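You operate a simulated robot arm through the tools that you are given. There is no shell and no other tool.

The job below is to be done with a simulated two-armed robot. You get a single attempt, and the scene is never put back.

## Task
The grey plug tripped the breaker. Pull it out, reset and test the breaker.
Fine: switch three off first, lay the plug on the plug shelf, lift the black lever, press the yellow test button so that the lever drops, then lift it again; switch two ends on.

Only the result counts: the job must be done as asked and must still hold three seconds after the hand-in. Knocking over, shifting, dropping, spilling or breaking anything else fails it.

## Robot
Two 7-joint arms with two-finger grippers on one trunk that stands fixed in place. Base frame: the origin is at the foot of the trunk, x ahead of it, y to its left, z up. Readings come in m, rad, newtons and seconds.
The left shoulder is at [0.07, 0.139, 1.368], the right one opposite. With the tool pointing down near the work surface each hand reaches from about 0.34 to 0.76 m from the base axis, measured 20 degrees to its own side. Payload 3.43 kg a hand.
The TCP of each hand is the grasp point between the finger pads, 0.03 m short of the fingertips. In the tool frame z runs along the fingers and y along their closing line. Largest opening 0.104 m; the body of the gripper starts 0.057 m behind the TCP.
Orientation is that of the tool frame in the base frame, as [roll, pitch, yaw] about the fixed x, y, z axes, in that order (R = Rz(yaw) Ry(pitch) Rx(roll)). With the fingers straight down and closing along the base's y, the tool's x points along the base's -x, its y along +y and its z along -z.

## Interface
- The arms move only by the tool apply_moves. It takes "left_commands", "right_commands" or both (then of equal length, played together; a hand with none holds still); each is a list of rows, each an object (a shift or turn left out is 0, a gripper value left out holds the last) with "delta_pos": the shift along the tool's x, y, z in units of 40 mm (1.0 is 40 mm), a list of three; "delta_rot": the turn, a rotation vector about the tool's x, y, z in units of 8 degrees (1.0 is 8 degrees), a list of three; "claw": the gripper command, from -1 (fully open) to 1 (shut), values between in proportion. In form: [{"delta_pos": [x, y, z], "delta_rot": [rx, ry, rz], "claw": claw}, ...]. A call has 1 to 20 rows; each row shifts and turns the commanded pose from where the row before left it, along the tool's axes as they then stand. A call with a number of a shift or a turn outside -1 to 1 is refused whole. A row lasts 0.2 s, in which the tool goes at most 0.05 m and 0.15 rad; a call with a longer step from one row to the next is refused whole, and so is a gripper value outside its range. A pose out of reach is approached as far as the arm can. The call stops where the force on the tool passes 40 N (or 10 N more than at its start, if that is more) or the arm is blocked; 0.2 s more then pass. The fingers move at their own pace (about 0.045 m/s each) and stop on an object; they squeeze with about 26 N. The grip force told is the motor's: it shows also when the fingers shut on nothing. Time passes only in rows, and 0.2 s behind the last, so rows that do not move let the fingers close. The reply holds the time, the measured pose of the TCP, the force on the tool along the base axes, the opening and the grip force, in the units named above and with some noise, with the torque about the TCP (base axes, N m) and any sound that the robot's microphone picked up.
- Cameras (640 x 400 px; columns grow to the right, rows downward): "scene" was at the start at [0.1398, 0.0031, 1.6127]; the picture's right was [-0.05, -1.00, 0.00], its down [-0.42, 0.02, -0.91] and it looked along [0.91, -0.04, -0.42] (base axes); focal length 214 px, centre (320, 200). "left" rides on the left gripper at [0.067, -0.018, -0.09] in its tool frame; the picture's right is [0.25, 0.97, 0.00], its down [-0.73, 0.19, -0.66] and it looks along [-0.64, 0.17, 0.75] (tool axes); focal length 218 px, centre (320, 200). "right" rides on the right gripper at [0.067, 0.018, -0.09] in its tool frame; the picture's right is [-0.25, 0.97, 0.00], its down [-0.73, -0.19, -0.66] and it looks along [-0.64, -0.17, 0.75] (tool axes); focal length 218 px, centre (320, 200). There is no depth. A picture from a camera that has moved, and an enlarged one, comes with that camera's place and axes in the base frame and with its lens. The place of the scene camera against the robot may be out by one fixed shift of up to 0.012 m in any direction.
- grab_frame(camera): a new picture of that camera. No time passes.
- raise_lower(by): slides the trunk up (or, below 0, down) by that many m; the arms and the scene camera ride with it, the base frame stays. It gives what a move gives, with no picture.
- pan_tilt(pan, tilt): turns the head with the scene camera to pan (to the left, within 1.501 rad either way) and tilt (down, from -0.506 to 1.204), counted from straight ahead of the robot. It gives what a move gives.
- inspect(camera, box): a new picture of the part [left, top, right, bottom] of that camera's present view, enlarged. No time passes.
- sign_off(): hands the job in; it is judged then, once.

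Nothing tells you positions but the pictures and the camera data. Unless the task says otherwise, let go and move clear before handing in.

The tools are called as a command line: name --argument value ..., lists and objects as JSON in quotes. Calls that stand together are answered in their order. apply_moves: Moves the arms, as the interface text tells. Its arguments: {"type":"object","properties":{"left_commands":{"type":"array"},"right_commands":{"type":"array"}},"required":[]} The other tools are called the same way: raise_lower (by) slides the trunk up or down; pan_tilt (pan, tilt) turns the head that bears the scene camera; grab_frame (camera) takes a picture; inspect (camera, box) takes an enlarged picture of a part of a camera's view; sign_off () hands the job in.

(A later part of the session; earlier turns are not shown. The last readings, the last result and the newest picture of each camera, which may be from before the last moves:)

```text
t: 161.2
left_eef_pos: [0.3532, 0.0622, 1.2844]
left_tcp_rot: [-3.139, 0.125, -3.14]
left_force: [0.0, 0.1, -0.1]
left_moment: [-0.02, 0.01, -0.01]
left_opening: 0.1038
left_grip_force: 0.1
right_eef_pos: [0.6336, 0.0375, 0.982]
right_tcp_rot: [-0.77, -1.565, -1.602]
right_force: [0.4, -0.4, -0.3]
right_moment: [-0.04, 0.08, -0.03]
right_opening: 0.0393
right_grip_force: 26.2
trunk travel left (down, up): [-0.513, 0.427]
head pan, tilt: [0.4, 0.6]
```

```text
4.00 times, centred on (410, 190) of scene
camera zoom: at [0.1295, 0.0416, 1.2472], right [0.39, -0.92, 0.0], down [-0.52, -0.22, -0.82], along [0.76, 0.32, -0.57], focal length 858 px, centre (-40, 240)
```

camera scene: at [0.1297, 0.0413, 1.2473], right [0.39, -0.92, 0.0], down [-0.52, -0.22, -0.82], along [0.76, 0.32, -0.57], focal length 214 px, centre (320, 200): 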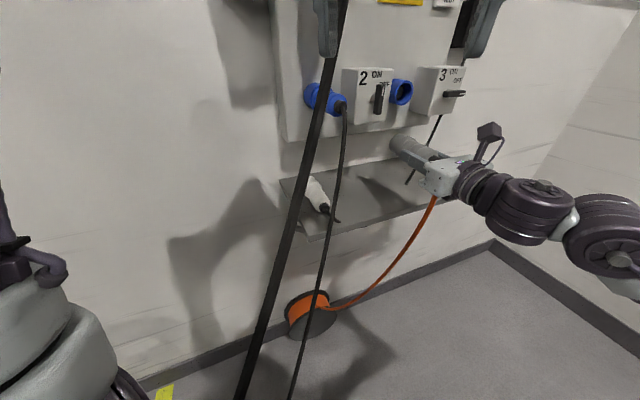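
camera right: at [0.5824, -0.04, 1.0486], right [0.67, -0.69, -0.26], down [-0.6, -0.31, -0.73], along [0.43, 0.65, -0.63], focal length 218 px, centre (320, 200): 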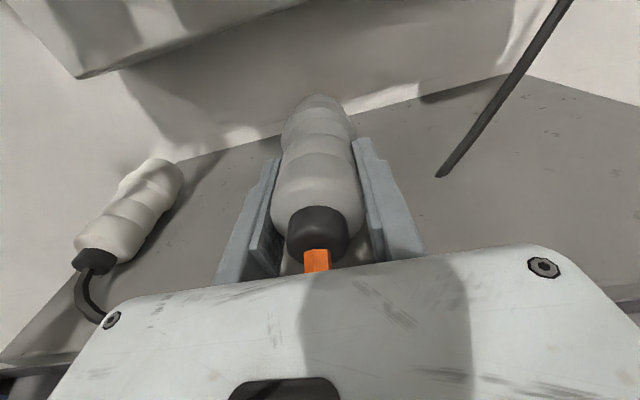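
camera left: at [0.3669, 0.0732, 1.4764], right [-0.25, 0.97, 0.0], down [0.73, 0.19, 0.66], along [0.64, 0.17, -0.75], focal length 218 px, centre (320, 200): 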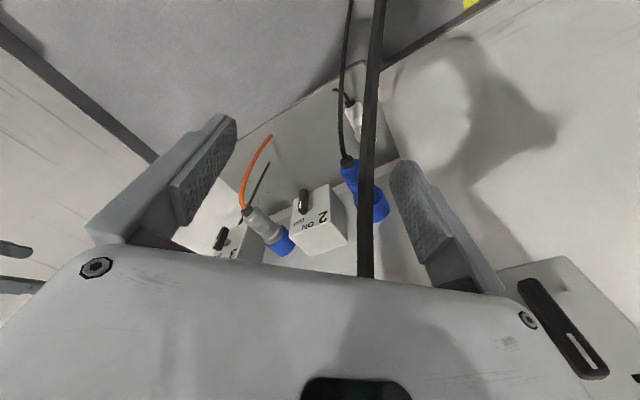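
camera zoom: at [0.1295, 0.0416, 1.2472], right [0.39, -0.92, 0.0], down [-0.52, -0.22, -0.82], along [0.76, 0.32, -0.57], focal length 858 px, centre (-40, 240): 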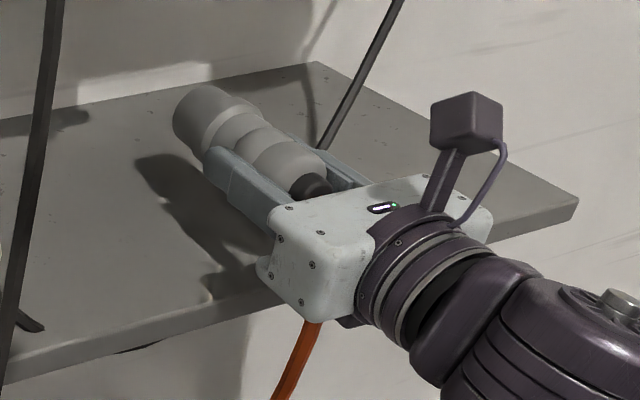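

The shadow shows a small gap remaining. Continuing down in 3 mm steps.

apply_moves --right_commands '[{"delta_pos": [-0.08, 0, 0], "claw": 1.0}]'

apply_moves --right_commands '[{"delta_pos": [-0.08, 0, 0], "claw": 1.0}]'

apply_moves --right_commands '[{"delta_pos": [-0.08, 0, 0], "claw": 1.0}]'

```text
t: 161.6
left_eef_pos: [0.352, 0.0632, 1.284]
left_tcp_rot: [-3.14, 0.124, -3.139]
left_force: [0.3, -0.4, -0.1]
left_moment: [0.01, 0.01, 0.01]
left_opening: 0.1039
left_grip_force: 0.1
right_eef_pos: [0.6337, 0.0369, 0.9795]
right_tcp_rot: [-0.68, -1.565, -1.693]
right_force: [0.2, -0.1, 0.0]
right_moment: [-0.02, 0.02, 0.0]
right_opening: 0.0391
right_grip_force: 26.4
trunk travel left (down, up): [-0.513, 0.427]
head pan, tilt: [0.4, 0.6]
```

```text
t: 162.0
left_eef_pos: [0.3514, 0.0626, 1.2836]
left_tcp_rot: [-3.14, 0.125, -3.141]
left_force: [-0.5, 0.7, 0.3]
left_moment: [0.01, -0.01, 0.0]
left_opening: 0.1042
left_grip_force: 0.0
right_eef_pos: [0.6342, 0.0369, 0.9758]
right_tcp_rot: [-0.599, -1.565, -1.774]
right_force: [-0.6, 0.4, 0.7]
right_moment: [-0.04, 0.03, 0.02]
right_opening: 0.0396
right_grip_force: 25.7
trunk travel left (down, up): [-0.513, 0.427]
head pan, tilt: [0.4, 0.6]
```

```text
t: 162.4
left_eef_pos: [0.3513, 0.0624, 1.2839]
left_tcp_rot: [-3.139, 0.124, -3.142]
left_force: [0.5, 0.1, 0.3]
left_moment: [0.0, -0.02, -0.01]
left_opening: 0.1039
left_grip_force: 0.0
right_eef_pos: [0.6341, 0.0372, 0.9729]
right_tcp_rot: [-0.706, -1.565, -1.669]
right_force: [-0.3, -0.1, 0.0]
right_moment: [-0.02, 0.01, -0.07]
right_opening: 0.0393
right_grip_force: 26.1
trunk travel left (down, up): [-0.513, 0.427]
head pan, tilt: [0.4, 0.6]
```

Re-triangulating with the lamp cord's foot gives the shelf top at z ≈ 0.927, so about 2 cm remain. Continuing down carefully.

apply_moves --right_commands '[{"delta_pos": [-0.12, 0, 0.1], "claw": 1.0}, {"delta_pos": [-0.12, 0, 0.05]}]'

apply_moves --right_commands '[{"delta_pos": [-0.08, 0, 0], "claw": 1.0}]'

apply_moves --right_commands '[{"delta_pos": [-0.07, 0, 0], "claw": 1.0}]'

inspect --camera "scene" --box '[340, 140, 480, 240]'

```text
t: 163.0
left_eef_pos: [0.3509, 0.0634, 1.284]
left_tcp_rot: [-3.14, 0.125, 3.141]
left_force: [0.1, 0.7, 0.5]
left_moment: [-0.01, -0.04, -0.03]
left_opening: 0.104
left_grip_force: 0.1
right_eef_pos: [0.6367, 0.041, 0.9628]
right_tcp_rot: [-0.72, -1.563, -1.651]
right_force: [0.2, -0.4, 0.1]
right_moment: [-0.02, 0.02, 0.01]
right_opening: 0.0394
right_grip_force: 26.1
trunk travel left (down, up): [-0.513, 0.427]
head pan, tilt: [0.4, 0.6]
```

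```text
t: 163.4
left_eef_pos: [0.3514, 0.0636, 1.2831]
left_tcp_rot: [-3.139, 0.124, -3.139]
left_force: [0.2, -0.8, 0.0]
left_moment: [0.0, 0.0, -0.01]
left_opening: 0.1039
left_grip_force: 0.1
right_eef_pos: [0.6378, 0.0427, 0.9594]
right_tcp_rot: [-0.619, -1.565, -1.753]
right_force: [0.9, 0.4, 0.0]
right_moment: [-0.02, 0.05, -0.02]
right_opening: 0.0395
right_grip_force: 25.9
trunk travel left (down, up): [-0.513, 0.427]
head pan, tilt: [0.4, 0.6]
```

```text
t: 163.8
left_eef_pos: [0.3518, 0.0637, 1.2836]
left_tcp_rot: [-3.14, 0.123, -3.139]
left_force: [-0.6, -0.4, 0.3]
left_moment: [0.0, -0.01, -0.01]
left_opening: 0.1042
left_grip_force: 0.0
right_eef_pos: [0.6377, 0.0422, 0.9572]
right_tcp_rot: [-0.646, -1.565, -1.729]
right_force: [0.6, 0.4, -0.8]
right_moment: [-0.01, 0.01, -0.05]
right_opening: 0.0394
right_grip_force: 25.8
trunk travel left (down, up): [-0.513, 0.427]
head pan, tilt: [0.4, 0.6]
```

```text
4.00 times, centred on (410, 190) of scene
camera zoom: at [0.1295, 0.0416, 1.2472], right [0.39, -0.92, 0.0], down [-0.52, -0.22, -0.82], along [0.76, 0.32, -0.57], focal length 858 px, centre (-40, 240)
```

zoom: 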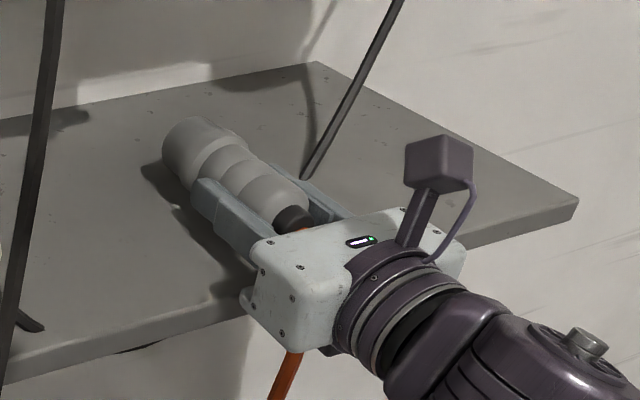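

Nearly down now. Continuing in 2–3 mm steps.

apply_moves --right_commands '[{"delta_pos": [-0.07, 0, 0], "claw": 1.0}]'

apply_moves --right_commands '[{"delta_pos": [-0.07, 0, 0], "claw": 1.0}]'

apply_moves --right_commands '[{"delta_pos": [-0.06, 0, 0], "claw": 1.0}]'

inspect --camera "scene" --box '[340, 140, 480, 240]'

```text
t: 164.2
left_eef_pos: [0.3506, 0.0624, 1.2841]
left_tcp_rot: [-3.139, 0.124, -3.14]
left_force: [-0.1, -0.2, -0.3]
left_moment: [-0.03, 0.0, 0.0]
left_opening: 0.1041
left_grip_force: 0.1
right_eef_pos: [0.6388, 0.0422, 0.9541]
right_tcp_rot: [-0.734, -1.566, -1.64]
right_force: [-0.5, -0.4, -0.4]
right_moment: [0.0, 0.02, -0.01]
right_opening: 0.0393
right_grip_force: 26.0
trunk travel left (down, up): [-0.513, 0.427]
head pan, tilt: [0.4, 0.6]
```

```text
t: 164.6
left_eef_pos: [0.352, 0.063, 1.2836]
left_tcp_rot: [-3.14, 0.123, -3.14]
left_force: [0.3, -0.5, -0.3]
left_moment: [-0.01, 0.01, -0.01]
left_opening: 0.1041
left_grip_force: 0.1
right_eef_pos: [0.6362, 0.0416, 0.9517]
right_tcp_rot: [-0.671, -1.565, -1.704]
right_force: [-0.1, 0.5, -0.3]
right_moment: [-0.02, -0.04, 0.01]
right_opening: 0.0392
right_grip_force: 26.0
trunk travel left (down, up): [-0.513, 0.427]
head pan, tilt: [0.4, 0.6]
```

```text
t: 165.0
left_eef_pos: [0.3509, 0.0636, 1.2838]
left_tcp_rot: [-3.14, 0.124, -3.14]
left_force: [-1.0, 0.9, 0.6]
left_moment: [-0.01, -0.02, 0.01]
left_opening: 0.1044
left_grip_force: 0.1
right_eef_pos: [0.6381, 0.0423, 0.9525]
right_tcp_rot: [-0.362, -1.56, -2.012]
right_force: [1.7, 1.3, 6.5]
right_moment: [0.24, -0.22, 0.0]
right_opening: 0.0395
right_grip_force: 26.2
trunk travel left (down, up): [-0.513, 0.427]
head pan, tilt: [0.4, 0.6]
```

```text
4.00 times, centred on (410, 190) of scene
camera zoom: at [0.1286, 0.042, 1.2475], right [0.39, -0.92, 0.0], down [-0.52, -0.22, -0.83], along [0.76, 0.32, -0.56], focal length 858 px, centre (-40, 240)
```

zoom: 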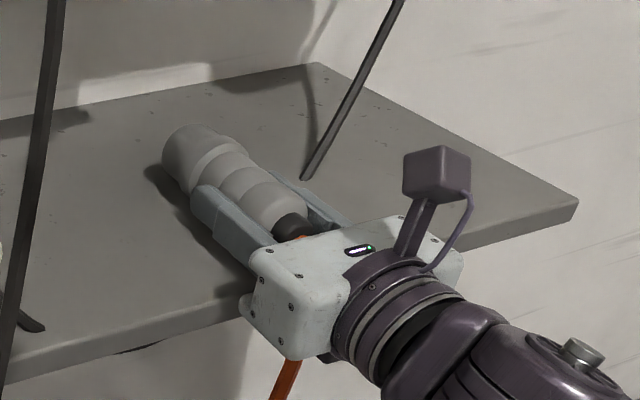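

Contact: about 6.5 N upward, with the moment showing the plug's nose touching the shelf. Now I open the fingers slightly so they still guard it from rolling.

apply_moves --right_commands '[{"claw": 0.1}, {"claw": 0.1}, {"claw": 0.1}, {"claw": 0.1}]'

grab_frame --camera "right"

inspect --camera "scene" --box '[340, 140, 480, 240]'

```text
t: 166.0
left_eef_pos: [0.3516, 0.0638, 1.2834]
left_tcp_rot: [-3.141, 0.127, -3.139]
left_force: [0.1, -0.8, -0.3]
left_moment: [-0.02, -0.02, -0.04]
left_opening: 0.104
left_grip_force: 0.0
right_eef_pos: [0.6371, 0.041, 0.9496]
right_tcp_rot: [-0.629, -1.566, -1.743]
right_force: [-0.1, -0.4, 0.4]
right_moment: [0.08, 0.02, 0.03]
right_opening: 0.047
right_grip_force: 0.2
trunk travel left (down, up): [-0.513, 0.427]
head pan, tilt: [0.4, 0.6]
```

```text
taken
camera right: at [0.5867, -0.0358, 1.0154], right [0.67, -0.69, -0.26], down [-0.6, -0.31, -0.73], along [0.43, 0.65, -0.63], focal length 218 px, centre (320, 200)
```

right: 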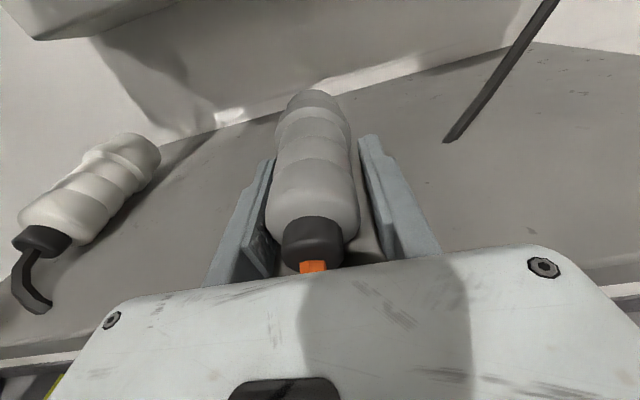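

```text
4.00 times, centred on (410, 190) of scene
camera zoom: at [0.1291, 0.0417, 1.2473], right [0.39, -0.92, 0.0], down [-0.52, -0.22, -0.82], along [0.76, 0.32, -0.57], focal length 858 px, centre (-40, 240)
```

zoom: 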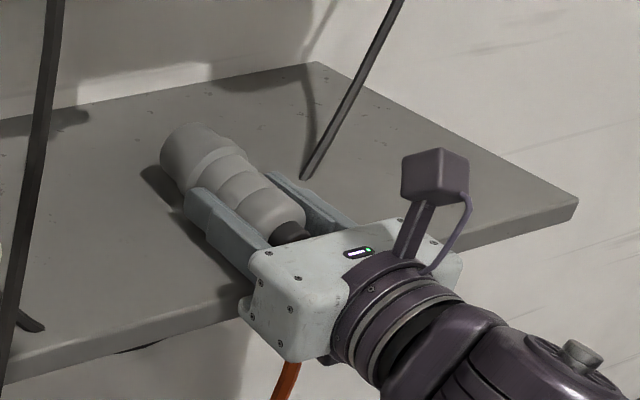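

The plug is down and the load is off the hand. I open a bit more and check that it stays put.

apply_moves --right_commands '[{"claw": -0.15}, {"claw": -0.15}, {"claw": -0.15}]'

grab_frame --camera "right"

```text
t: 166.8
left_eef_pos: [0.3499, 0.0627, 1.2835]
left_tcp_rot: [-3.141, 0.124, -3.14]
left_force: [-0.9, -0.2, -0.1]
left_moment: [-0.03, 0.04, -0.02]
left_opening: 0.1042
left_grip_force: 0.0
right_eef_pos: [0.639, 0.0409, 0.9495]
right_tcp_rot: [-0.636, -1.563, -1.737]
right_force: [0.9, -0.1, 0.1]
right_moment: [0.03, 0.02, 0.01]
right_opening: 0.0599
right_grip_force: 0.1
trunk travel left (down, up): [-0.513, 0.427]
head pan, tilt: [0.4, 0.6]
```

```text
taken
camera right: at [0.5867, -0.0357, 1.0154], right [0.67, -0.69, -0.26], down [-0.6, -0.31, -0.73], along [0.43, 0.65, -0.63], focal length 218 px, centre (320, 200)
```

right: 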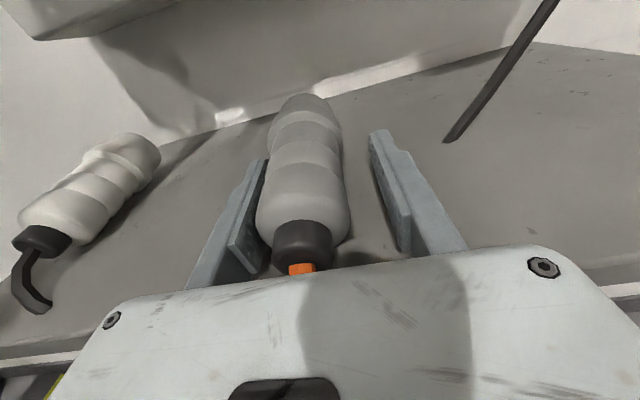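

The plug drifted a little left along with the left finger. I'll hold still, then shift the hand 5 mm right, to see whether it's rolling or just followed the finger.

apply_moves --right_commands '[{"delta_pos": [0, 0, 0]}, {"delta_pos": [0, 0.12, 0]}, {"delta_pos": [0, 0, 0]}, {"delta_pos": [0, 0, 0]}]'

grab_frame --camera "right"

inspect --camera "scene" --box '[340, 140, 480, 240]'

```text
t: 167.8
left_eef_pos: [0.35, 0.0625, 1.2829]
left_tcp_rot: [-3.141, 0.124, -3.14]
left_force: [-0.7, 0.6, -0.3]
left_moment: [-0.02, 0.0, -0.04]
left_opening: 0.104
left_grip_force: 0.0
right_eef_pos: [0.6406, 0.0373, 0.9487]
right_tcp_rot: [-0.62, -1.565, -1.754]
right_force: [-0.4, 1.0, -0.1]
right_moment: [-0.04, 0.0, 0.04]
right_opening: 0.06
right_grip_force: 0.5
trunk travel left (down, up): [-0.513, 0.427]
head pan, tilt: [0.4, 0.6]
```

```text
taken
camera right: at [0.5897, -0.0392, 1.0157], right [0.67, -0.69, -0.26], down [-0.6, -0.32, -0.73], along [0.43, 0.65, -0.63], focal length 218 px, centre (320, 200)
```

right: 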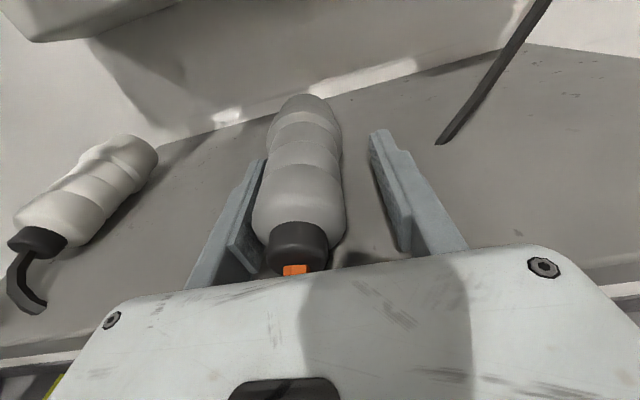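

```text
4.00 times, centred on (410, 190) of scene
camera zoom: at [0.1291, 0.0417, 1.2473], right [0.39, -0.92, 0.0], down [-0.52, -0.22, -0.82], along [0.76, 0.32, -0.57], focal length 858 px, centre (-40, 240)
```

zoom: 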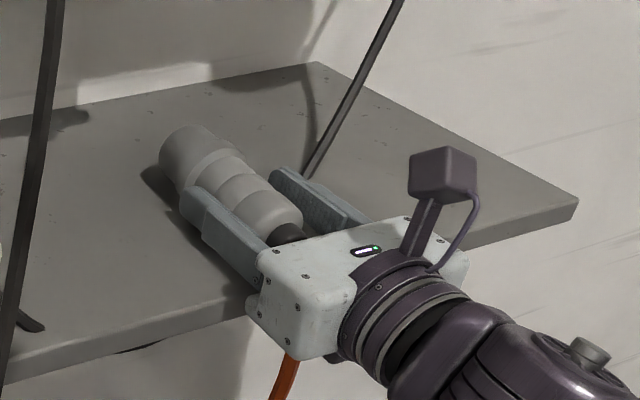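

The plug now stays where it is. I open wide, then check once more before backing off.

apply_moves --right_commands '[{"claw": -0.7}, {"claw": -0.7}, {"claw": -0.7}, {"claw": -0.7}]'

grab_frame --camera "right"

inspect --camera "scene" --box '[340, 140, 480, 240]'

```text
t: 168.8
left_eef_pos: [0.3507, 0.0629, 1.2841]
left_tcp_rot: [-3.141, 0.123, -3.141]
left_force: [0.7, 0.5, -0.2]
left_moment: [0.01, 0.02, 0.0]
left_opening: 0.1041
left_grip_force: 0.1
right_eef_pos: [0.6411, 0.0381, 0.9492]
right_tcp_rot: [-0.639, -1.563, -1.738]
right_force: [-0.2, -0.5, -0.3]
right_moment: [-0.01, 0.05, 0.0]
right_opening: 0.0887
right_grip_force: 0.1
trunk travel left (down, up): [-0.513, 0.427]
head pan, tilt: [0.4, 0.6]
```

```text
taken
camera right: at [0.5898, -0.0392, 1.0156], right [0.67, -0.69, -0.26], down [-0.6, -0.31, -0.73], along [0.43, 0.65, -0.63], focal length 218 px, centre (320, 200)
```

right: 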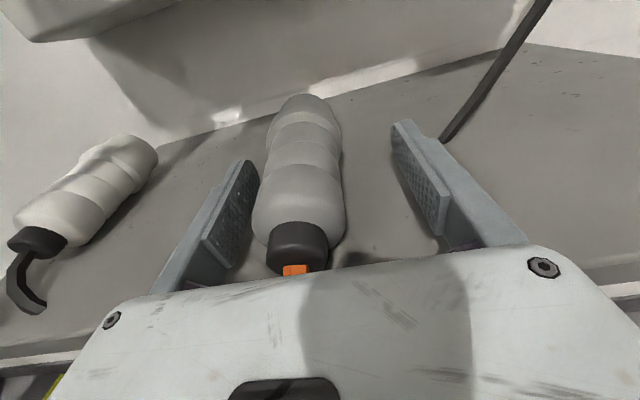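

```text
4.00 times, centred on (410, 190) of scene
camera zoom: at [0.1292, 0.0417, 1.2473], right [0.39, -0.92, 0.0], down [-0.52, -0.22, -0.82], along [0.76, 0.32, -0.57], focal length 858 px, centre (-40, 240)
```

zoom: 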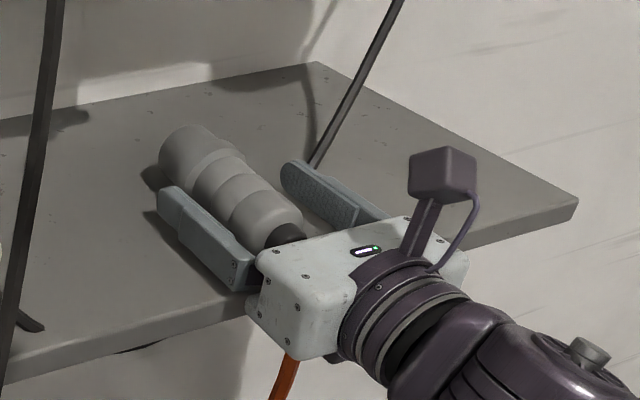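

The plug lies still on its own. I lift a few millimetres and back straight out, leaving it on the shelf.

apply_moves --right_commands '[{"delta_pos": [0.1, 0, -0.1]}, {"delta_pos": [0.05, 0, -0.4]}, {"delta_pos": [0.05, 0, -0.7]}, {"delta_pos": [0.1, 0, -0.8]}, {"delta_pos": [0.2, 0, -0.8]}]'

grab_frame --camera "right"

inspect --camera "scene" --box '[270, 110, 530, 280]'

```text
t: 170.0
left_eef_pos: [0.3502, 0.0624, 1.2844]
left_tcp_rot: [-3.139, 0.127, -3.141]
left_force: [-0.1, -0.2, 0.3]
left_moment: [0.0, -0.03, 0.02]
left_opening: 0.1039
left_grip_force: 0.0
right_eef_pos: [0.559, -0.0409, 0.9704]
right_tcp_rot: [-0.618, -1.563, -1.753]
right_force: [0.4, 0.0, 0.3]
right_moment: [0.01, 0.03, -0.01]
right_opening: 0.0884
right_grip_force: 0.1
trunk travel left (down, up): [-0.513, 0.427]
head pan, tilt: [0.4, 0.6]
```

```text
taken
camera right: at [0.5077, -0.1191, 1.0358], right [0.67, -0.69, -0.26], down [-0.6, -0.31, -0.73], along [0.43, 0.65, -0.63], focal length 218 px, centre (320, 200)
```

right: 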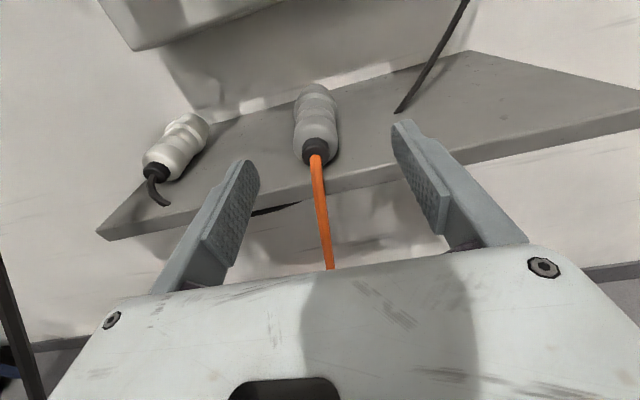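

```text
2.35 times, centred on (400, 195) of scene
camera zoom: at [0.1281, 0.0407, 1.2474], right [0.39, -0.92, 0.0], down [-0.52, -0.22, -0.83], along [0.76, 0.32, -0.56], focal length 505 px, centre (132, 212)
```

zoom: 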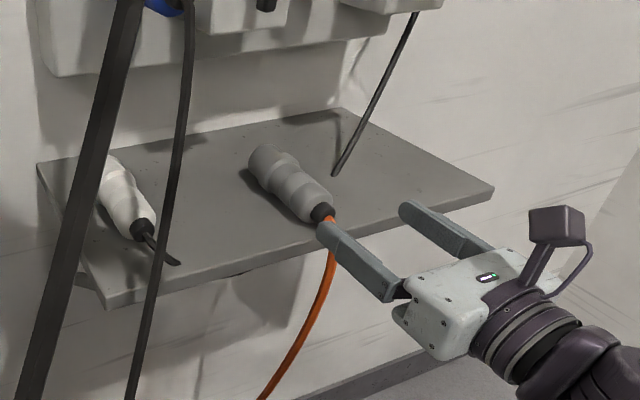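

The grey plug rests on the shelf with its cable over the front edge. Now for the breaker: I raise the trunk 0.33 m so the right hand comes level with it.

raise_lower --by 0.33

grab_frame --camera "right"

grab_frame --camera "scene"

```text
t: 173.3
left_eef_pos: [0.3507, 0.0624, 1.6144]
left_tcp_rot: [-3.14, 0.123, -3.14]
left_force: [0.0, -0.7, -0.2]
left_moment: [0.0, -0.02, 0.02]
left_opening: 0.1041
left_grip_force: 0.1
right_eef_pos: [0.5593, -0.0407, 1.2988]
right_tcp_rot: [-0.649, -1.564, -1.725]
right_force: [-0.5, -0.3, 0.2]
right_moment: [0.01, 0.0, 0.03]
right_opening: 0.0885
right_grip_force: 0.0
trunk travel left (down, up): [-0.843, 0.097]
head pan, tilt: [0.4, 0.6]
```

```text
taken
camera right: at [0.5089, -0.1183, 1.3655], right [0.67, -0.69, -0.26], down [-0.6, -0.31, -0.73], along [0.43, 0.65, -0.63], focal length 218 px, centre (320, 200)
```

right: 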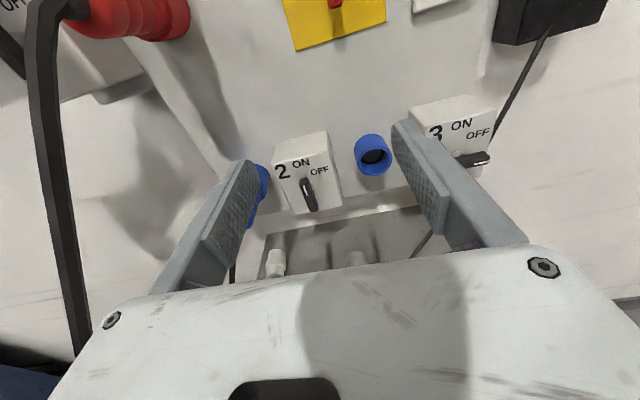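

```text
taken
camera scene: at [0.1293, 0.0416, 1.5772], right [0.39, -0.92, 0.0], down [-0.52, -0.22, -0.82], along [0.76, 0.32, -0.57], focal length 214 px, centre (320, 200)
```

scene: 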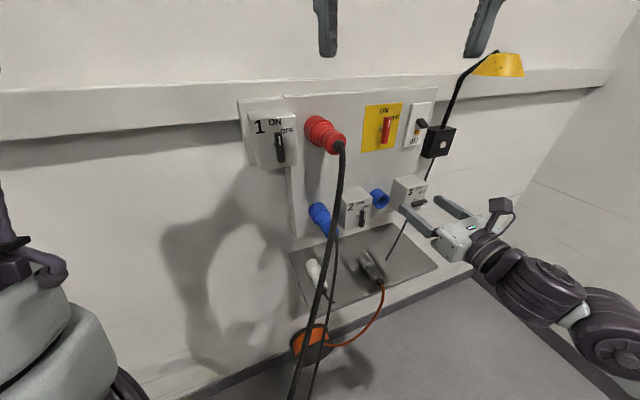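

Switch 2 is on, switch 3 off, plug on the shelf. I close the fingers and move up in front of the breaker, then turn the hand a little to the right to stay within comfortable reach.

apply_moves --right_commands '[{"delta_pos": [0.43, 0.61, 0.5], "claw": 1.0}, {"delta_pos": [0.43, 0.61, 0.5]}, {"delta_pos": [0.43, 0.61, 0.5]}, {"delta_pos": [0.43, 0.61, 0.5]}, {"delta_pos": [0.43, 0.61, 0.5]}, {"delta_rot": [-0.75, 0, 0]}, {"delta_rot": [-0.75, 0, 0]}, {"delta_rot": [-0.75, 0, 0]}]'

grab_frame --camera "right"

grab_frame --camera "scene"

```text
t: 175.1
left_eef_pos: [0.3531, 0.0636, 1.6128]
left_tcp_rot: [-3.14, 0.124, -3.139]
left_force: [-0.4, 0.0, 0.0]
left_moment: [-0.01, 0.01, 0.0]
left_opening: 0.104
left_grip_force: 0.1
right_eef_pos: [0.717, -0.0587, 1.3849]
right_tcp_rot: [-1.095, -1.566, -1.593]
right_force: [0.2, -0.6, 0.6]
right_moment: [0.03, -0.01, -0.02]
right_opening: 0.0002
right_grip_force: 25.9
trunk travel left (down, up): [-0.843, 0.097]
head pan, tilt: [0.4, 0.6]
```

```text
taken
camera right: at [0.6457, -0.1152, 1.4515], right [0.42, -0.87, -0.26], down [-0.67, -0.11, -0.73], along [0.61, 0.48, -0.63], focal length 218 px, centre (320, 200)
```

right: 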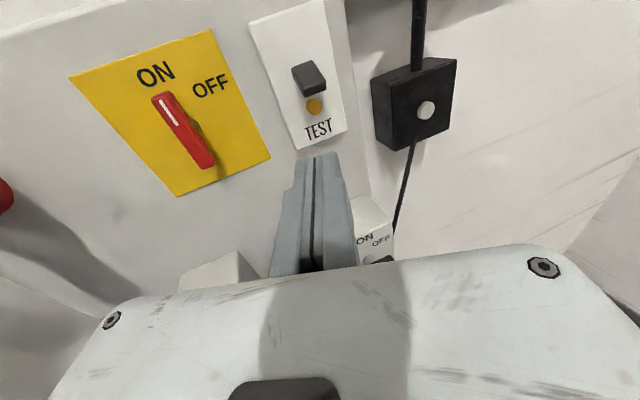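

```text
taken
camera scene: at [0.13, 0.0428, 1.5772], right [0.39, -0.92, 0.0], down [-0.52, -0.22, -0.82], along [0.76, 0.32, -0.57], focal length 214 px, centre (320, 200)
```

scene: 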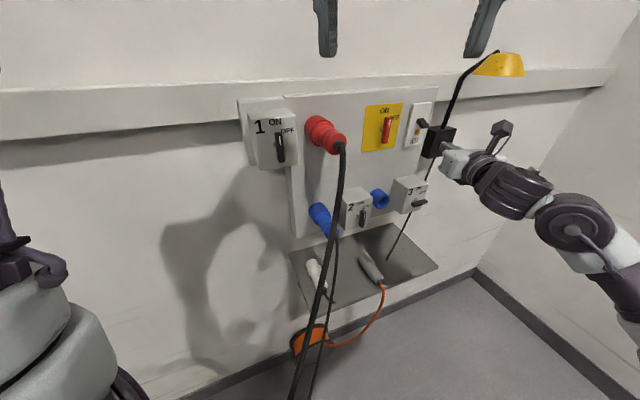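

The hand is in front of the breaker with fingers closed. Zooming in on the lever and test button.

inspect --camera "right" --box '[230, 0, 390, 100]'

inspect --camera "right" --box '[240, 30, 400, 190]'

inspect --camera "scene" --box '[380, 90, 500, 180]'

```text
4.00 times, centred on (310, 50) of right
camera zoom: at [0.6457, -0.1152, 1.4515], right [0.42, -0.87, -0.26], down [-0.67, -0.11, -0.73], along [0.61, 0.48, -0.63], focal length 873 px, centre (360, 800)
```

zoom: 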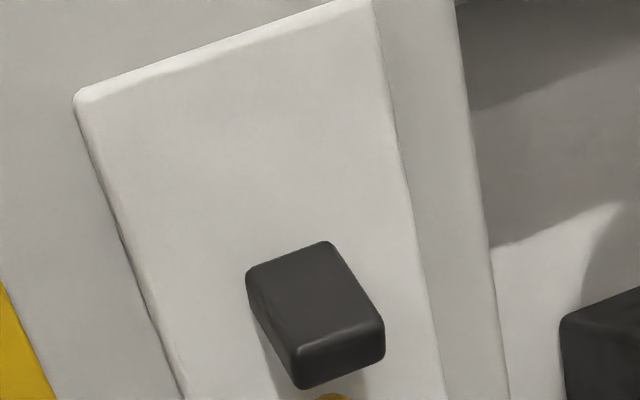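

```text
2.50 times, centred on (320, 110) of right
camera zoom: at [0.6457, -0.1152, 1.4515], right [0.42, -0.87, -0.26], down [-0.67, -0.11, -0.73], along [0.61, 0.48, -0.63], focal length 546 px, centre (320, 425)
```

zoom: 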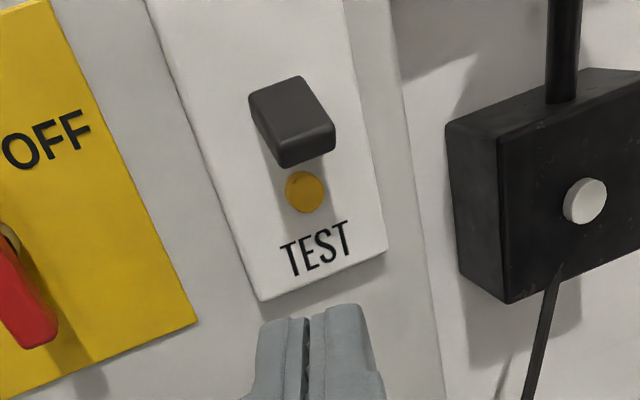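

```text
4.44 times, centred on (440, 135) of scene
camera zoom: at [0.13, 0.0428, 1.5772], right [0.39, -0.92, 0.0], down [-0.52, -0.22, -0.82], along [0.76, 0.32, -0.57], focal length 953 px, centre (-213, 489)
```

zoom: 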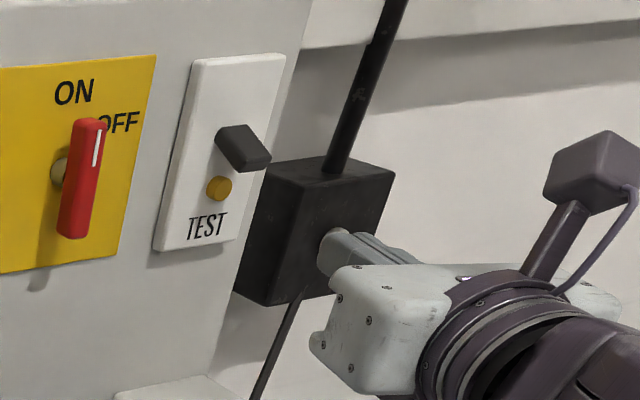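

The lever slants down: its end underside is near (0.830, −0.005, 1.393), about 3 cm out from the plate, with the test button just below and further in (front at 0.617 along the normal). I'll bring the closed fingertips under the lever end while staying short of the button.

apply_moves --right_commands '[{"delta_pos": [-0.2, -0.04, 0.7], "claw": 1.0}, {"delta_pos": [-0.1, -0.04, 0.7]}, {"delta_pos": [-0.05, -0.04, 0.6]}]'

grab_frame --camera "right"

inspect --camera "right" --box '[230, 0, 410, 170]'

inspect --camera "scene" --box '[380, 90, 500, 180]'

```text
t: 175.9
left_eef_pos: [0.3524, 0.0641, 1.6141]
left_tcp_rot: [-3.14, 0.123, -3.14]
left_force: [0.1, -0.2, 0.0]
left_moment: [-0.01, 0.02, -0.01]
left_opening: 0.104
left_grip_force: 0.0
right_eef_pos: [0.7872, -0.0205, 1.3717]
right_tcp_rot: [-0.887, -1.566, -1.801]
right_force: [0.0, 0.9, 0.3]
right_moment: [0.03, 0.0, 0.0]
right_opening: 0.0
right_grip_force: 26.8
trunk travel left (down, up): [-0.843, 0.097]
head pan, tilt: [0.4, 0.6]
```

```text
taken
camera right: at [0.716, -0.0779, 1.4388], right [0.42, -0.87, -0.26], down [-0.67, -0.11, -0.73], along [0.61, 0.48, -0.63], focal length 218 px, centre (320, 200)
```

right: 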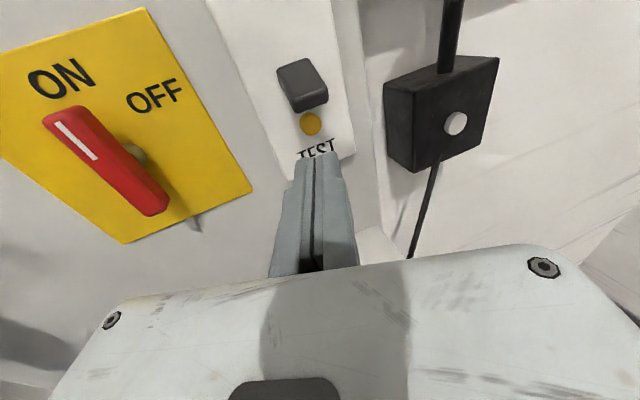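

```text
2.35 times, centred on (320, 85) of right
camera zoom: at [0.716, -0.0779, 1.4388], right [0.42, -0.87, -0.26], down [-0.67, -0.11, -0.73], along [0.61, 0.48, -0.63], focal length 514 px, centre (320, 471)
```

zoom: 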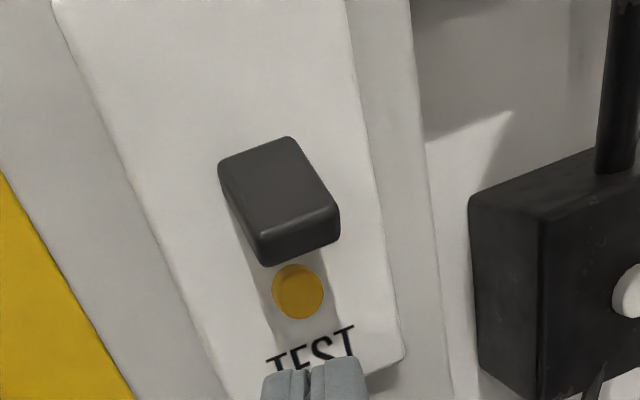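

```text
4.44 times, centred on (440, 135) of scene
camera zoom: at [0.1299, 0.0427, 1.5772], right [0.39, -0.92, 0.0], down [-0.52, -0.22, -0.82], along [0.76, 0.32, -0.57], focal length 953 px, centre (-213, 489)
```

zoom: 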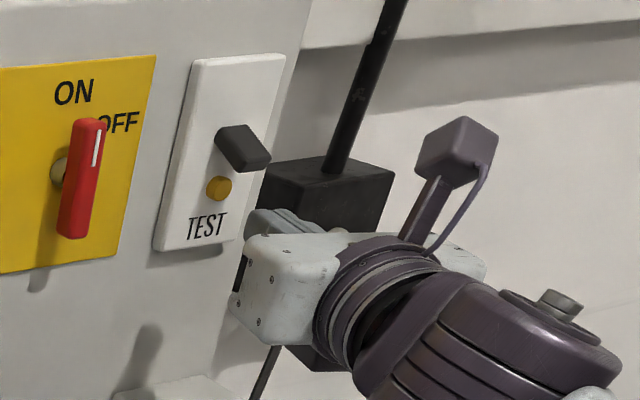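

The fingertip is aligned (it will be at u ≈ 0.585 under the lever end). I advance 3 cm more, still about 9 mm short of the button.

apply_moves --right_commands '[{"delta_pos": [0, 0, 0.39], "claw": 1.0}, {"delta_pos": [0, 0, 0.39]}]'

inspect --camera "right" --box '[230, 0, 410, 170]'

inspect --camera "scene" --box '[380, 90, 500, 180]'

```text
t: 176.5
left_eef_pos: [0.3529, 0.0651, 1.613]
left_tcp_rot: [-3.138, 0.125, -3.141]
left_force: [0.8, 0.9, -0.4]
left_moment: [-0.02, 0.04, -0.01]
left_opening: 0.1041
left_grip_force: 0.1
right_eef_pos: [0.8154, -0.0062, 1.3715]
right_tcp_rot: [-1.097, -1.565, -1.592]
right_force: [0.0, 0.1, -0.1]
right_moment: [0.0, 0.0, -0.03]
right_opening: 0.0001
right_grip_force: 26.0
trunk travel left (down, up): [-0.843, 0.097]
head pan, tilt: [0.4, 0.6]
```

```text
2.35 times, centred on (320, 85) of right
camera zoom: at [0.7446, -0.0637, 1.4376], right [0.42, -0.87, -0.26], down [-0.67, -0.11, -0.73], along [0.6, 0.48, -0.63], focal length 514 px, centre (320, 471)
```

zoom: 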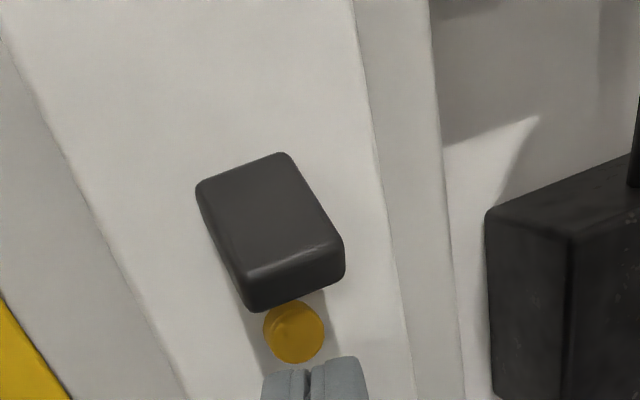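

```text
4.44 times, centred on (440, 135) of scene
camera zoom: at [0.1305, 0.0435, 1.5771], right [0.39, -0.92, 0.0], down [-0.52, -0.22, -0.82], along [0.76, 0.32, -0.57], focal length 953 px, centre (-213, 489)
```

zoom: 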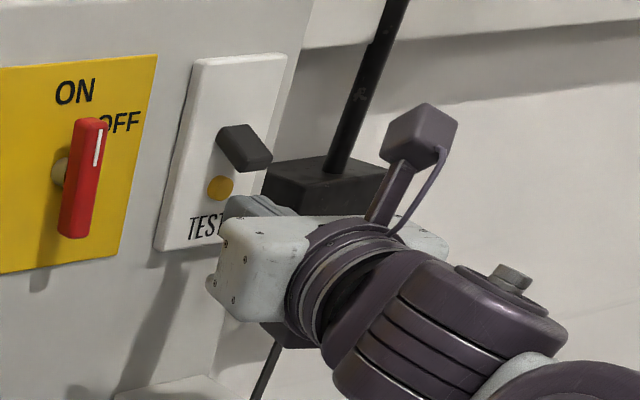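

The tips are just under the lever's end and clear of the button. Now I lift in 8 mm steps.

apply_moves --right_commands '[{"delta_pos": [0.2, 0, 0], "claw": 1.0}, {"delta_pos": [0.2, 0, 0]}, {"delta_pos": [0.2, 0, 0.03]}, {"delta_pos": [0.2, 0, 0.03]}]'

inspect --camera "right" --box '[230, 0, 410, 170]'

inspect --camera "scene" --box '[380, 90, 500, 180]'

```text
t: 177.5
left_eef_pos: [0.3431, 0.0575, 1.6157]
left_tcp_rot: [3.139, 0.128, 3.141]
left_force: [0.4, 1.3, 0.2]
left_moment: [-0.01, -0.01, -0.03]
left_opening: 0.1043
left_grip_force: 0.0
right_eef_pos: [0.81, -0.0129, 1.411]
right_tcp_rot: [-0.43, -1.554, -2.258]
right_force: [-16.9, -16.1, 2.9]
right_moment: [0.03, -0.41, -0.06]
right_opening: 0.0
right_grip_force: 26.1
trunk travel left (down, up): [-0.843, 0.097]
head pan, tilt: [0.4, 0.6]
```

```text
2.35 times, centred on (320, 85) of right
camera zoom: at [0.7372, -0.0704, 1.4769], right [0.42, -0.87, -0.26], down [-0.67, -0.11, -0.74], along [0.61, 0.49, -0.62], focal length 514 px, centre (320, 471)
```

zoom: 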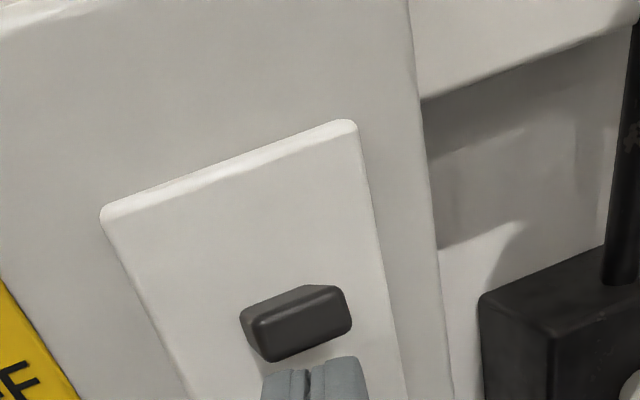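

```text
4.44 times, centred on (440, 135) of scene
camera zoom: at [0.1214, 0.0359, 1.5783], right [0.39, -0.92, 0.0], down [-0.52, -0.22, -0.83], along [0.76, 0.32, -0.56], focal length 953 px, centre (-213, 489)
```

zoom: 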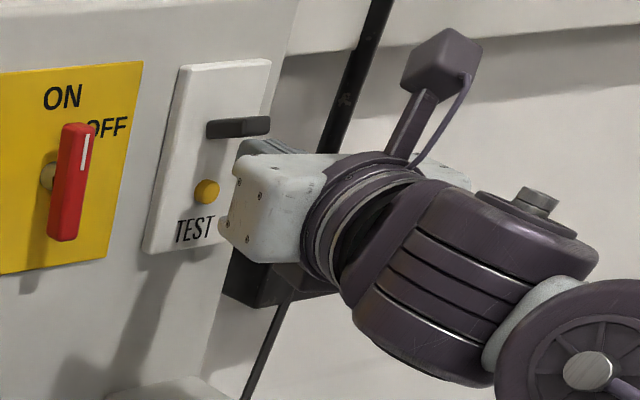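

The lever is up to horizontal, but about 23 N is pushing the hand away from the wall, so the tips press something inward. I ease back 5 mm before lifting further.

apply_moves --right_commands '[{"delta_pos": [0, 0, -0.12], "claw": 1.0}, {"delta_pos": [0, 0, 0]}]'

inspect --camera "scene" --box '[380, 90, 500, 180]'

```text
t: 178.1
left_eef_pos: [0.3485, 0.0576, 1.6151]
left_tcp_rot: [3.139, 0.126, -3.141]
left_force: [-0.2, 0.2, -0.3]
left_moment: [-0.01, 0.0, -0.02]
left_opening: 0.104
left_grip_force: 0.1
right_eef_pos: [0.8095, -0.013, 1.404]
right_tcp_rot: [-0.919, -1.562, -1.769]
right_force: [-8.9, -12.5, -1.0]
right_moment: [0.1, -0.09, -0.07]
right_opening: 0.0
right_grip_force: 26.4
trunk travel left (down, up): [-0.843, 0.097]
head pan, tilt: [0.4, 0.6]
```

```text
4.44 times, centred on (440, 135) of scene
camera zoom: at [0.1263, 0.0373, 1.5776], right [0.39, -0.92, 0.0], down [-0.52, -0.22, -0.83], along [0.76, 0.32, -0.56], focal length 953 px, centre (-213, 489)
```

zoom: 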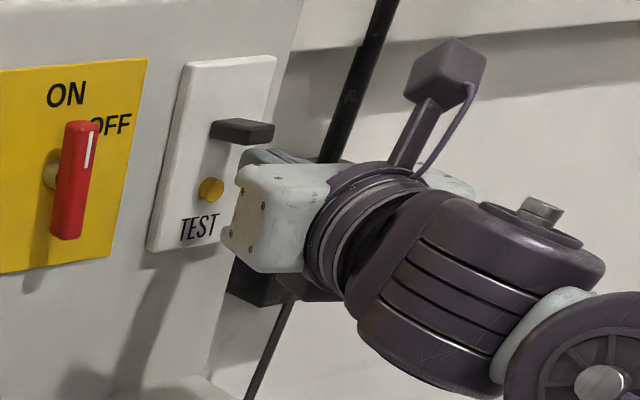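

Still about 15 N outward. Let me look at what the tips are touching.

grab_frame --camera "right"

inspect --camera "right" --box '[260, 60, 380, 200]'

```text
taken
camera right: at [0.7377, -0.0705, 1.4706], right [0.42, -0.87, -0.26], down [-0.67, -0.11, -0.73], along [0.61, 0.48, -0.63], focal length 218 px, centre (320, 200)
```

right: 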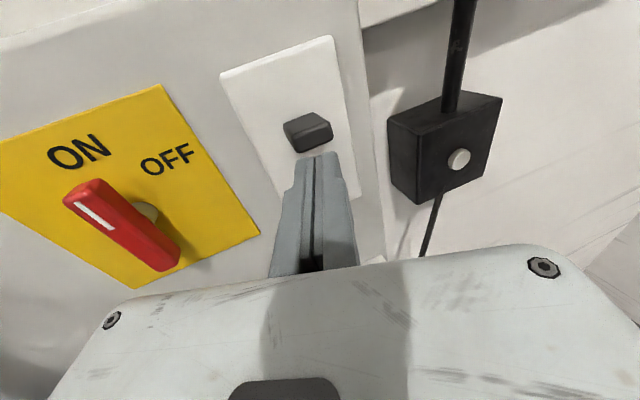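

```text
2.86 times, centred on (320, 130) of right
camera zoom: at [0.7377, -0.0705, 1.4706], right [0.42, -0.87, -0.26], down [-0.67, -0.11, -0.73], along [0.61, 0.48, -0.63], focal length 624 px, centre (320, 400)
```

zoom: 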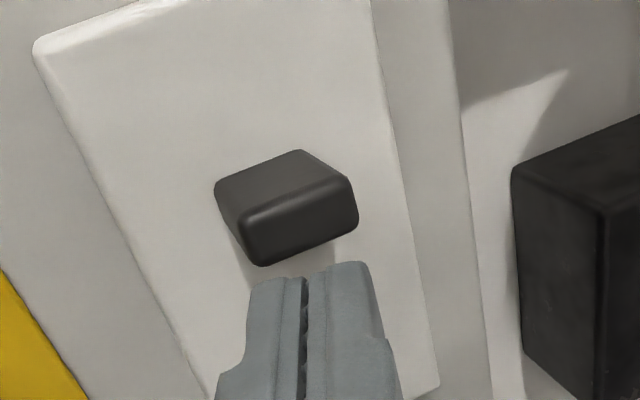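

The tips are against the lever's end face rather than fully beneath it. Lifting further should bring them under as the lever passes horizontal, so I continue upward gently.

apply_moves --right_commands '[{"delta_pos": [0.2, 0, 0.05], "claw": 1.0}, {"delta_pos": [0.2, 0, 0.05]}]'

inspect --camera "right" --box '[260, 60, 380, 200]'

inspect --camera "scene" --box '[380, 90, 500, 180]'

```text
t: 178.7
left_eef_pos: [0.3498, 0.0631, 1.6138]
left_tcp_rot: [-3.139, 0.126, -3.14]
left_force: [-0.1, 0.7, 0.1]
left_moment: [0.03, -0.01, 0.02]
left_opening: 0.1038
left_grip_force: 0.0
right_eef_pos: [0.8161, -0.0023, 1.4154]
right_tcp_rot: [-2.5, -1.567, -0.183]
right_force: [-6.1, -0.1, -9.3]
right_moment: [-0.13, 0.11, -0.07]
right_opening: 0.0
right_grip_force: 26.6
trunk travel left (down, up): [-0.843, 0.097]
head pan, tilt: [0.4, 0.6]
```

```text
2.86 times, centred on (320, 130) of right
camera zoom: at [0.7442, -0.0605, 1.4832], right [0.43, -0.87, -0.26], down [-0.68, -0.12, -0.73], along [0.6, 0.48, -0.64], focal length 624 px, centre (320, 400)
```

zoom: 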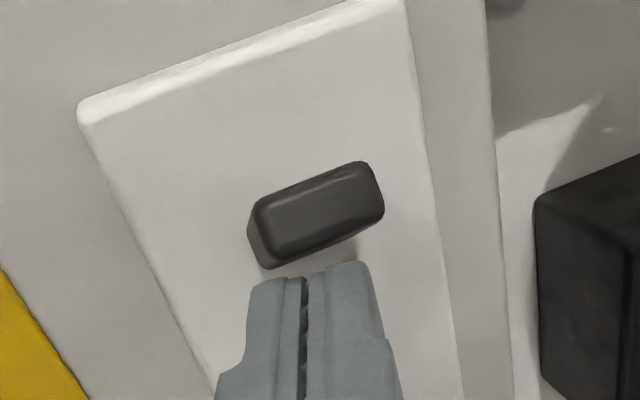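

```text
4.44 times, centred on (440, 135) of scene
camera zoom: at [0.1288, 0.0424, 1.577], right [0.39, -0.92, 0.0], down [-0.52, -0.22, -0.83], along [0.76, 0.32, -0.56], focal length 953 px, centre (-213, 489)
```

zoom: 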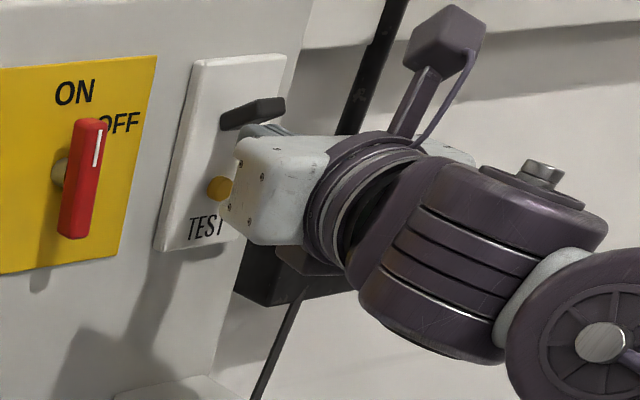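

The lever has passed horizontal and the tips are now properly beneath it (force mostly downward, 9 N). Continuing the lift.

apply_moves --right_commands '[{"delta_pos": [0.2, 0, 0], "claw": 1.0}, {"delta_pos": [0.15, 0, 0]}]'

inspect --camera "right" --box '[260, 60, 380, 200]'

inspect --camera "scene" --box '[380, 90, 500, 180]'

```text
t: 179.2
left_eef_pos: [0.3502, 0.0628, 1.6143]
left_tcp_rot: [-3.139, 0.126, -3.141]
left_force: [-0.2, 0.5, 1.2]
left_moment: [-0.02, 0.01, -0.03]
left_opening: 0.1039
left_grip_force: 0.1
right_eef_pos: [0.8163, -0.0034, 1.4175]
right_tcp_rot: [3.079, -1.55, 0.523]
right_force: [-5.4, -1.6, -7.8]
right_moment: [-0.11, 0.05, -0.01]
right_opening: 0.0001
right_grip_force: 26.2
trunk travel left (down, up): [-0.843, 0.097]
head pan, tilt: [0.4, 0.6]
stopped in row 2 (right hand): the force on the tool passed its limit at 44 N (the readings are from after the stop); the commanded pose is now the measured one
```

```text
2.86 times, centred on (320, 130) of right
camera zoom: at [0.7455, -0.0601, 1.4851], right [0.42, -0.87, -0.25], down [-0.69, -0.13, -0.72], along [0.59, 0.48, -0.65], focal length 624 px, centre (320, 400)
```

zoom: 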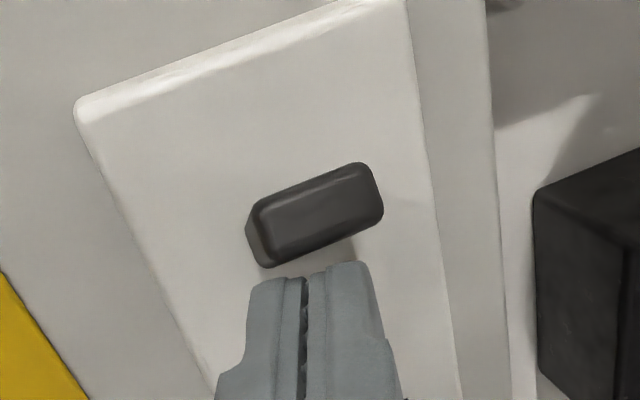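

```text
4.44 times, centred on (440, 135) of scene
camera zoom: at [0.129, 0.0413, 1.5776], right [0.39, -0.92, 0.0], down [-0.52, -0.22, -0.83], along [0.76, 0.32, -0.56], focal length 953 px, centre (-213, 489)
```

zoom: 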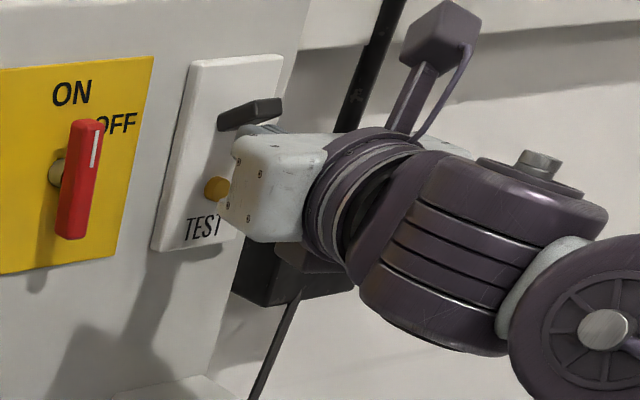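

The lever hit its upper stop (44 N). I drop the tips a few millimetres and back away to see whether it stays up.

apply_moves --right_commands '[{"delta_pos": [-0.12, 0, -0.1], "claw": 1.0}, {"delta_pos": [-0.05, 0, -0.6]}, {"delta_pos": [0, 0, -0.7]}]'

grab_frame --camera "right"

inspect --camera "right" --box '[230, 30, 410, 180]'

inspect --camera "scene" --box '[380, 90, 500, 180]'

```text
t: 180.0
left_eef_pos: [0.3505, 0.0609, 1.6142]
left_tcp_rot: [-3.141, 0.126, -3.141]
left_force: [-0.6, 0.4, 0.1]
left_moment: [0.04, -0.01, 0.02]
left_opening: 0.104
left_grip_force: 0.1
right_eef_pos: [0.7639, -0.0311, 1.414]
right_tcp_rot: [-3.115, -1.555, 0.43]
right_force: [0.0, -0.5, -0.2]
right_moment: [0.0, -0.04, 0.02]
right_opening: 0.0
right_grip_force: 26.6
trunk travel left (down, up): [-0.843, 0.097]
head pan, tilt: [0.4, 0.6]
```

```text
taken
camera right: at [0.6933, -0.0876, 1.4823], right [0.42, -0.87, -0.25], down [-0.68, -0.12, -0.72], along [0.59, 0.48, -0.65], focal length 218 px, centre (320, 200)
```

right: 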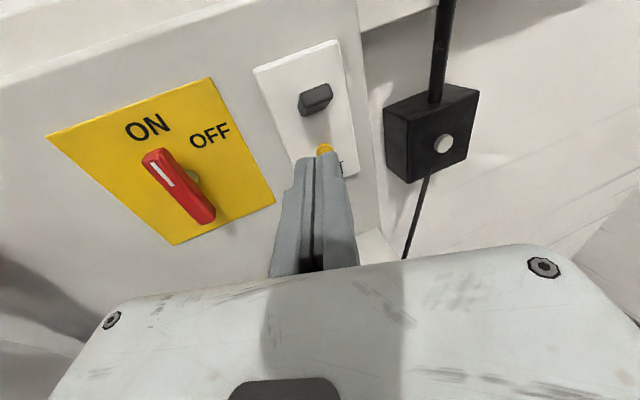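

```text
2.67 times, centred on (320, 105) of right
camera zoom: at [0.6933, -0.0876, 1.4823], right [0.42, -0.87, -0.25], down [-0.68, -0.12, -0.72], along [0.59, 0.48, -0.65], focal length 582 px, centre (320, 453)
```

zoom: 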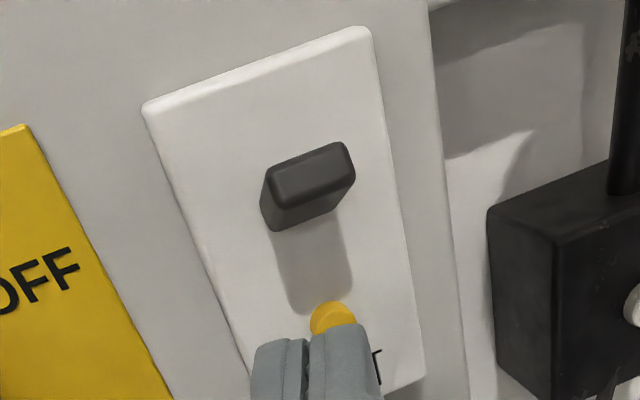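

```text
4.44 times, centred on (440, 135) of scene
camera zoom: at [0.128, 0.0396, 1.5775], right [0.39, -0.92, 0.0], down [-0.52, -0.22, -0.83], along [0.76, 0.32, -0.56], focal length 953 px, centre (-213, 489)
```

zoom: 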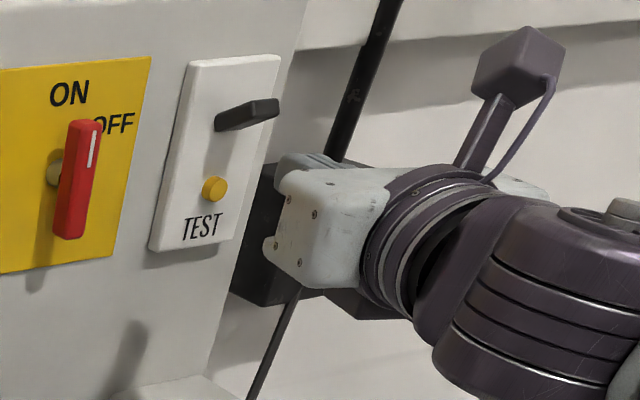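

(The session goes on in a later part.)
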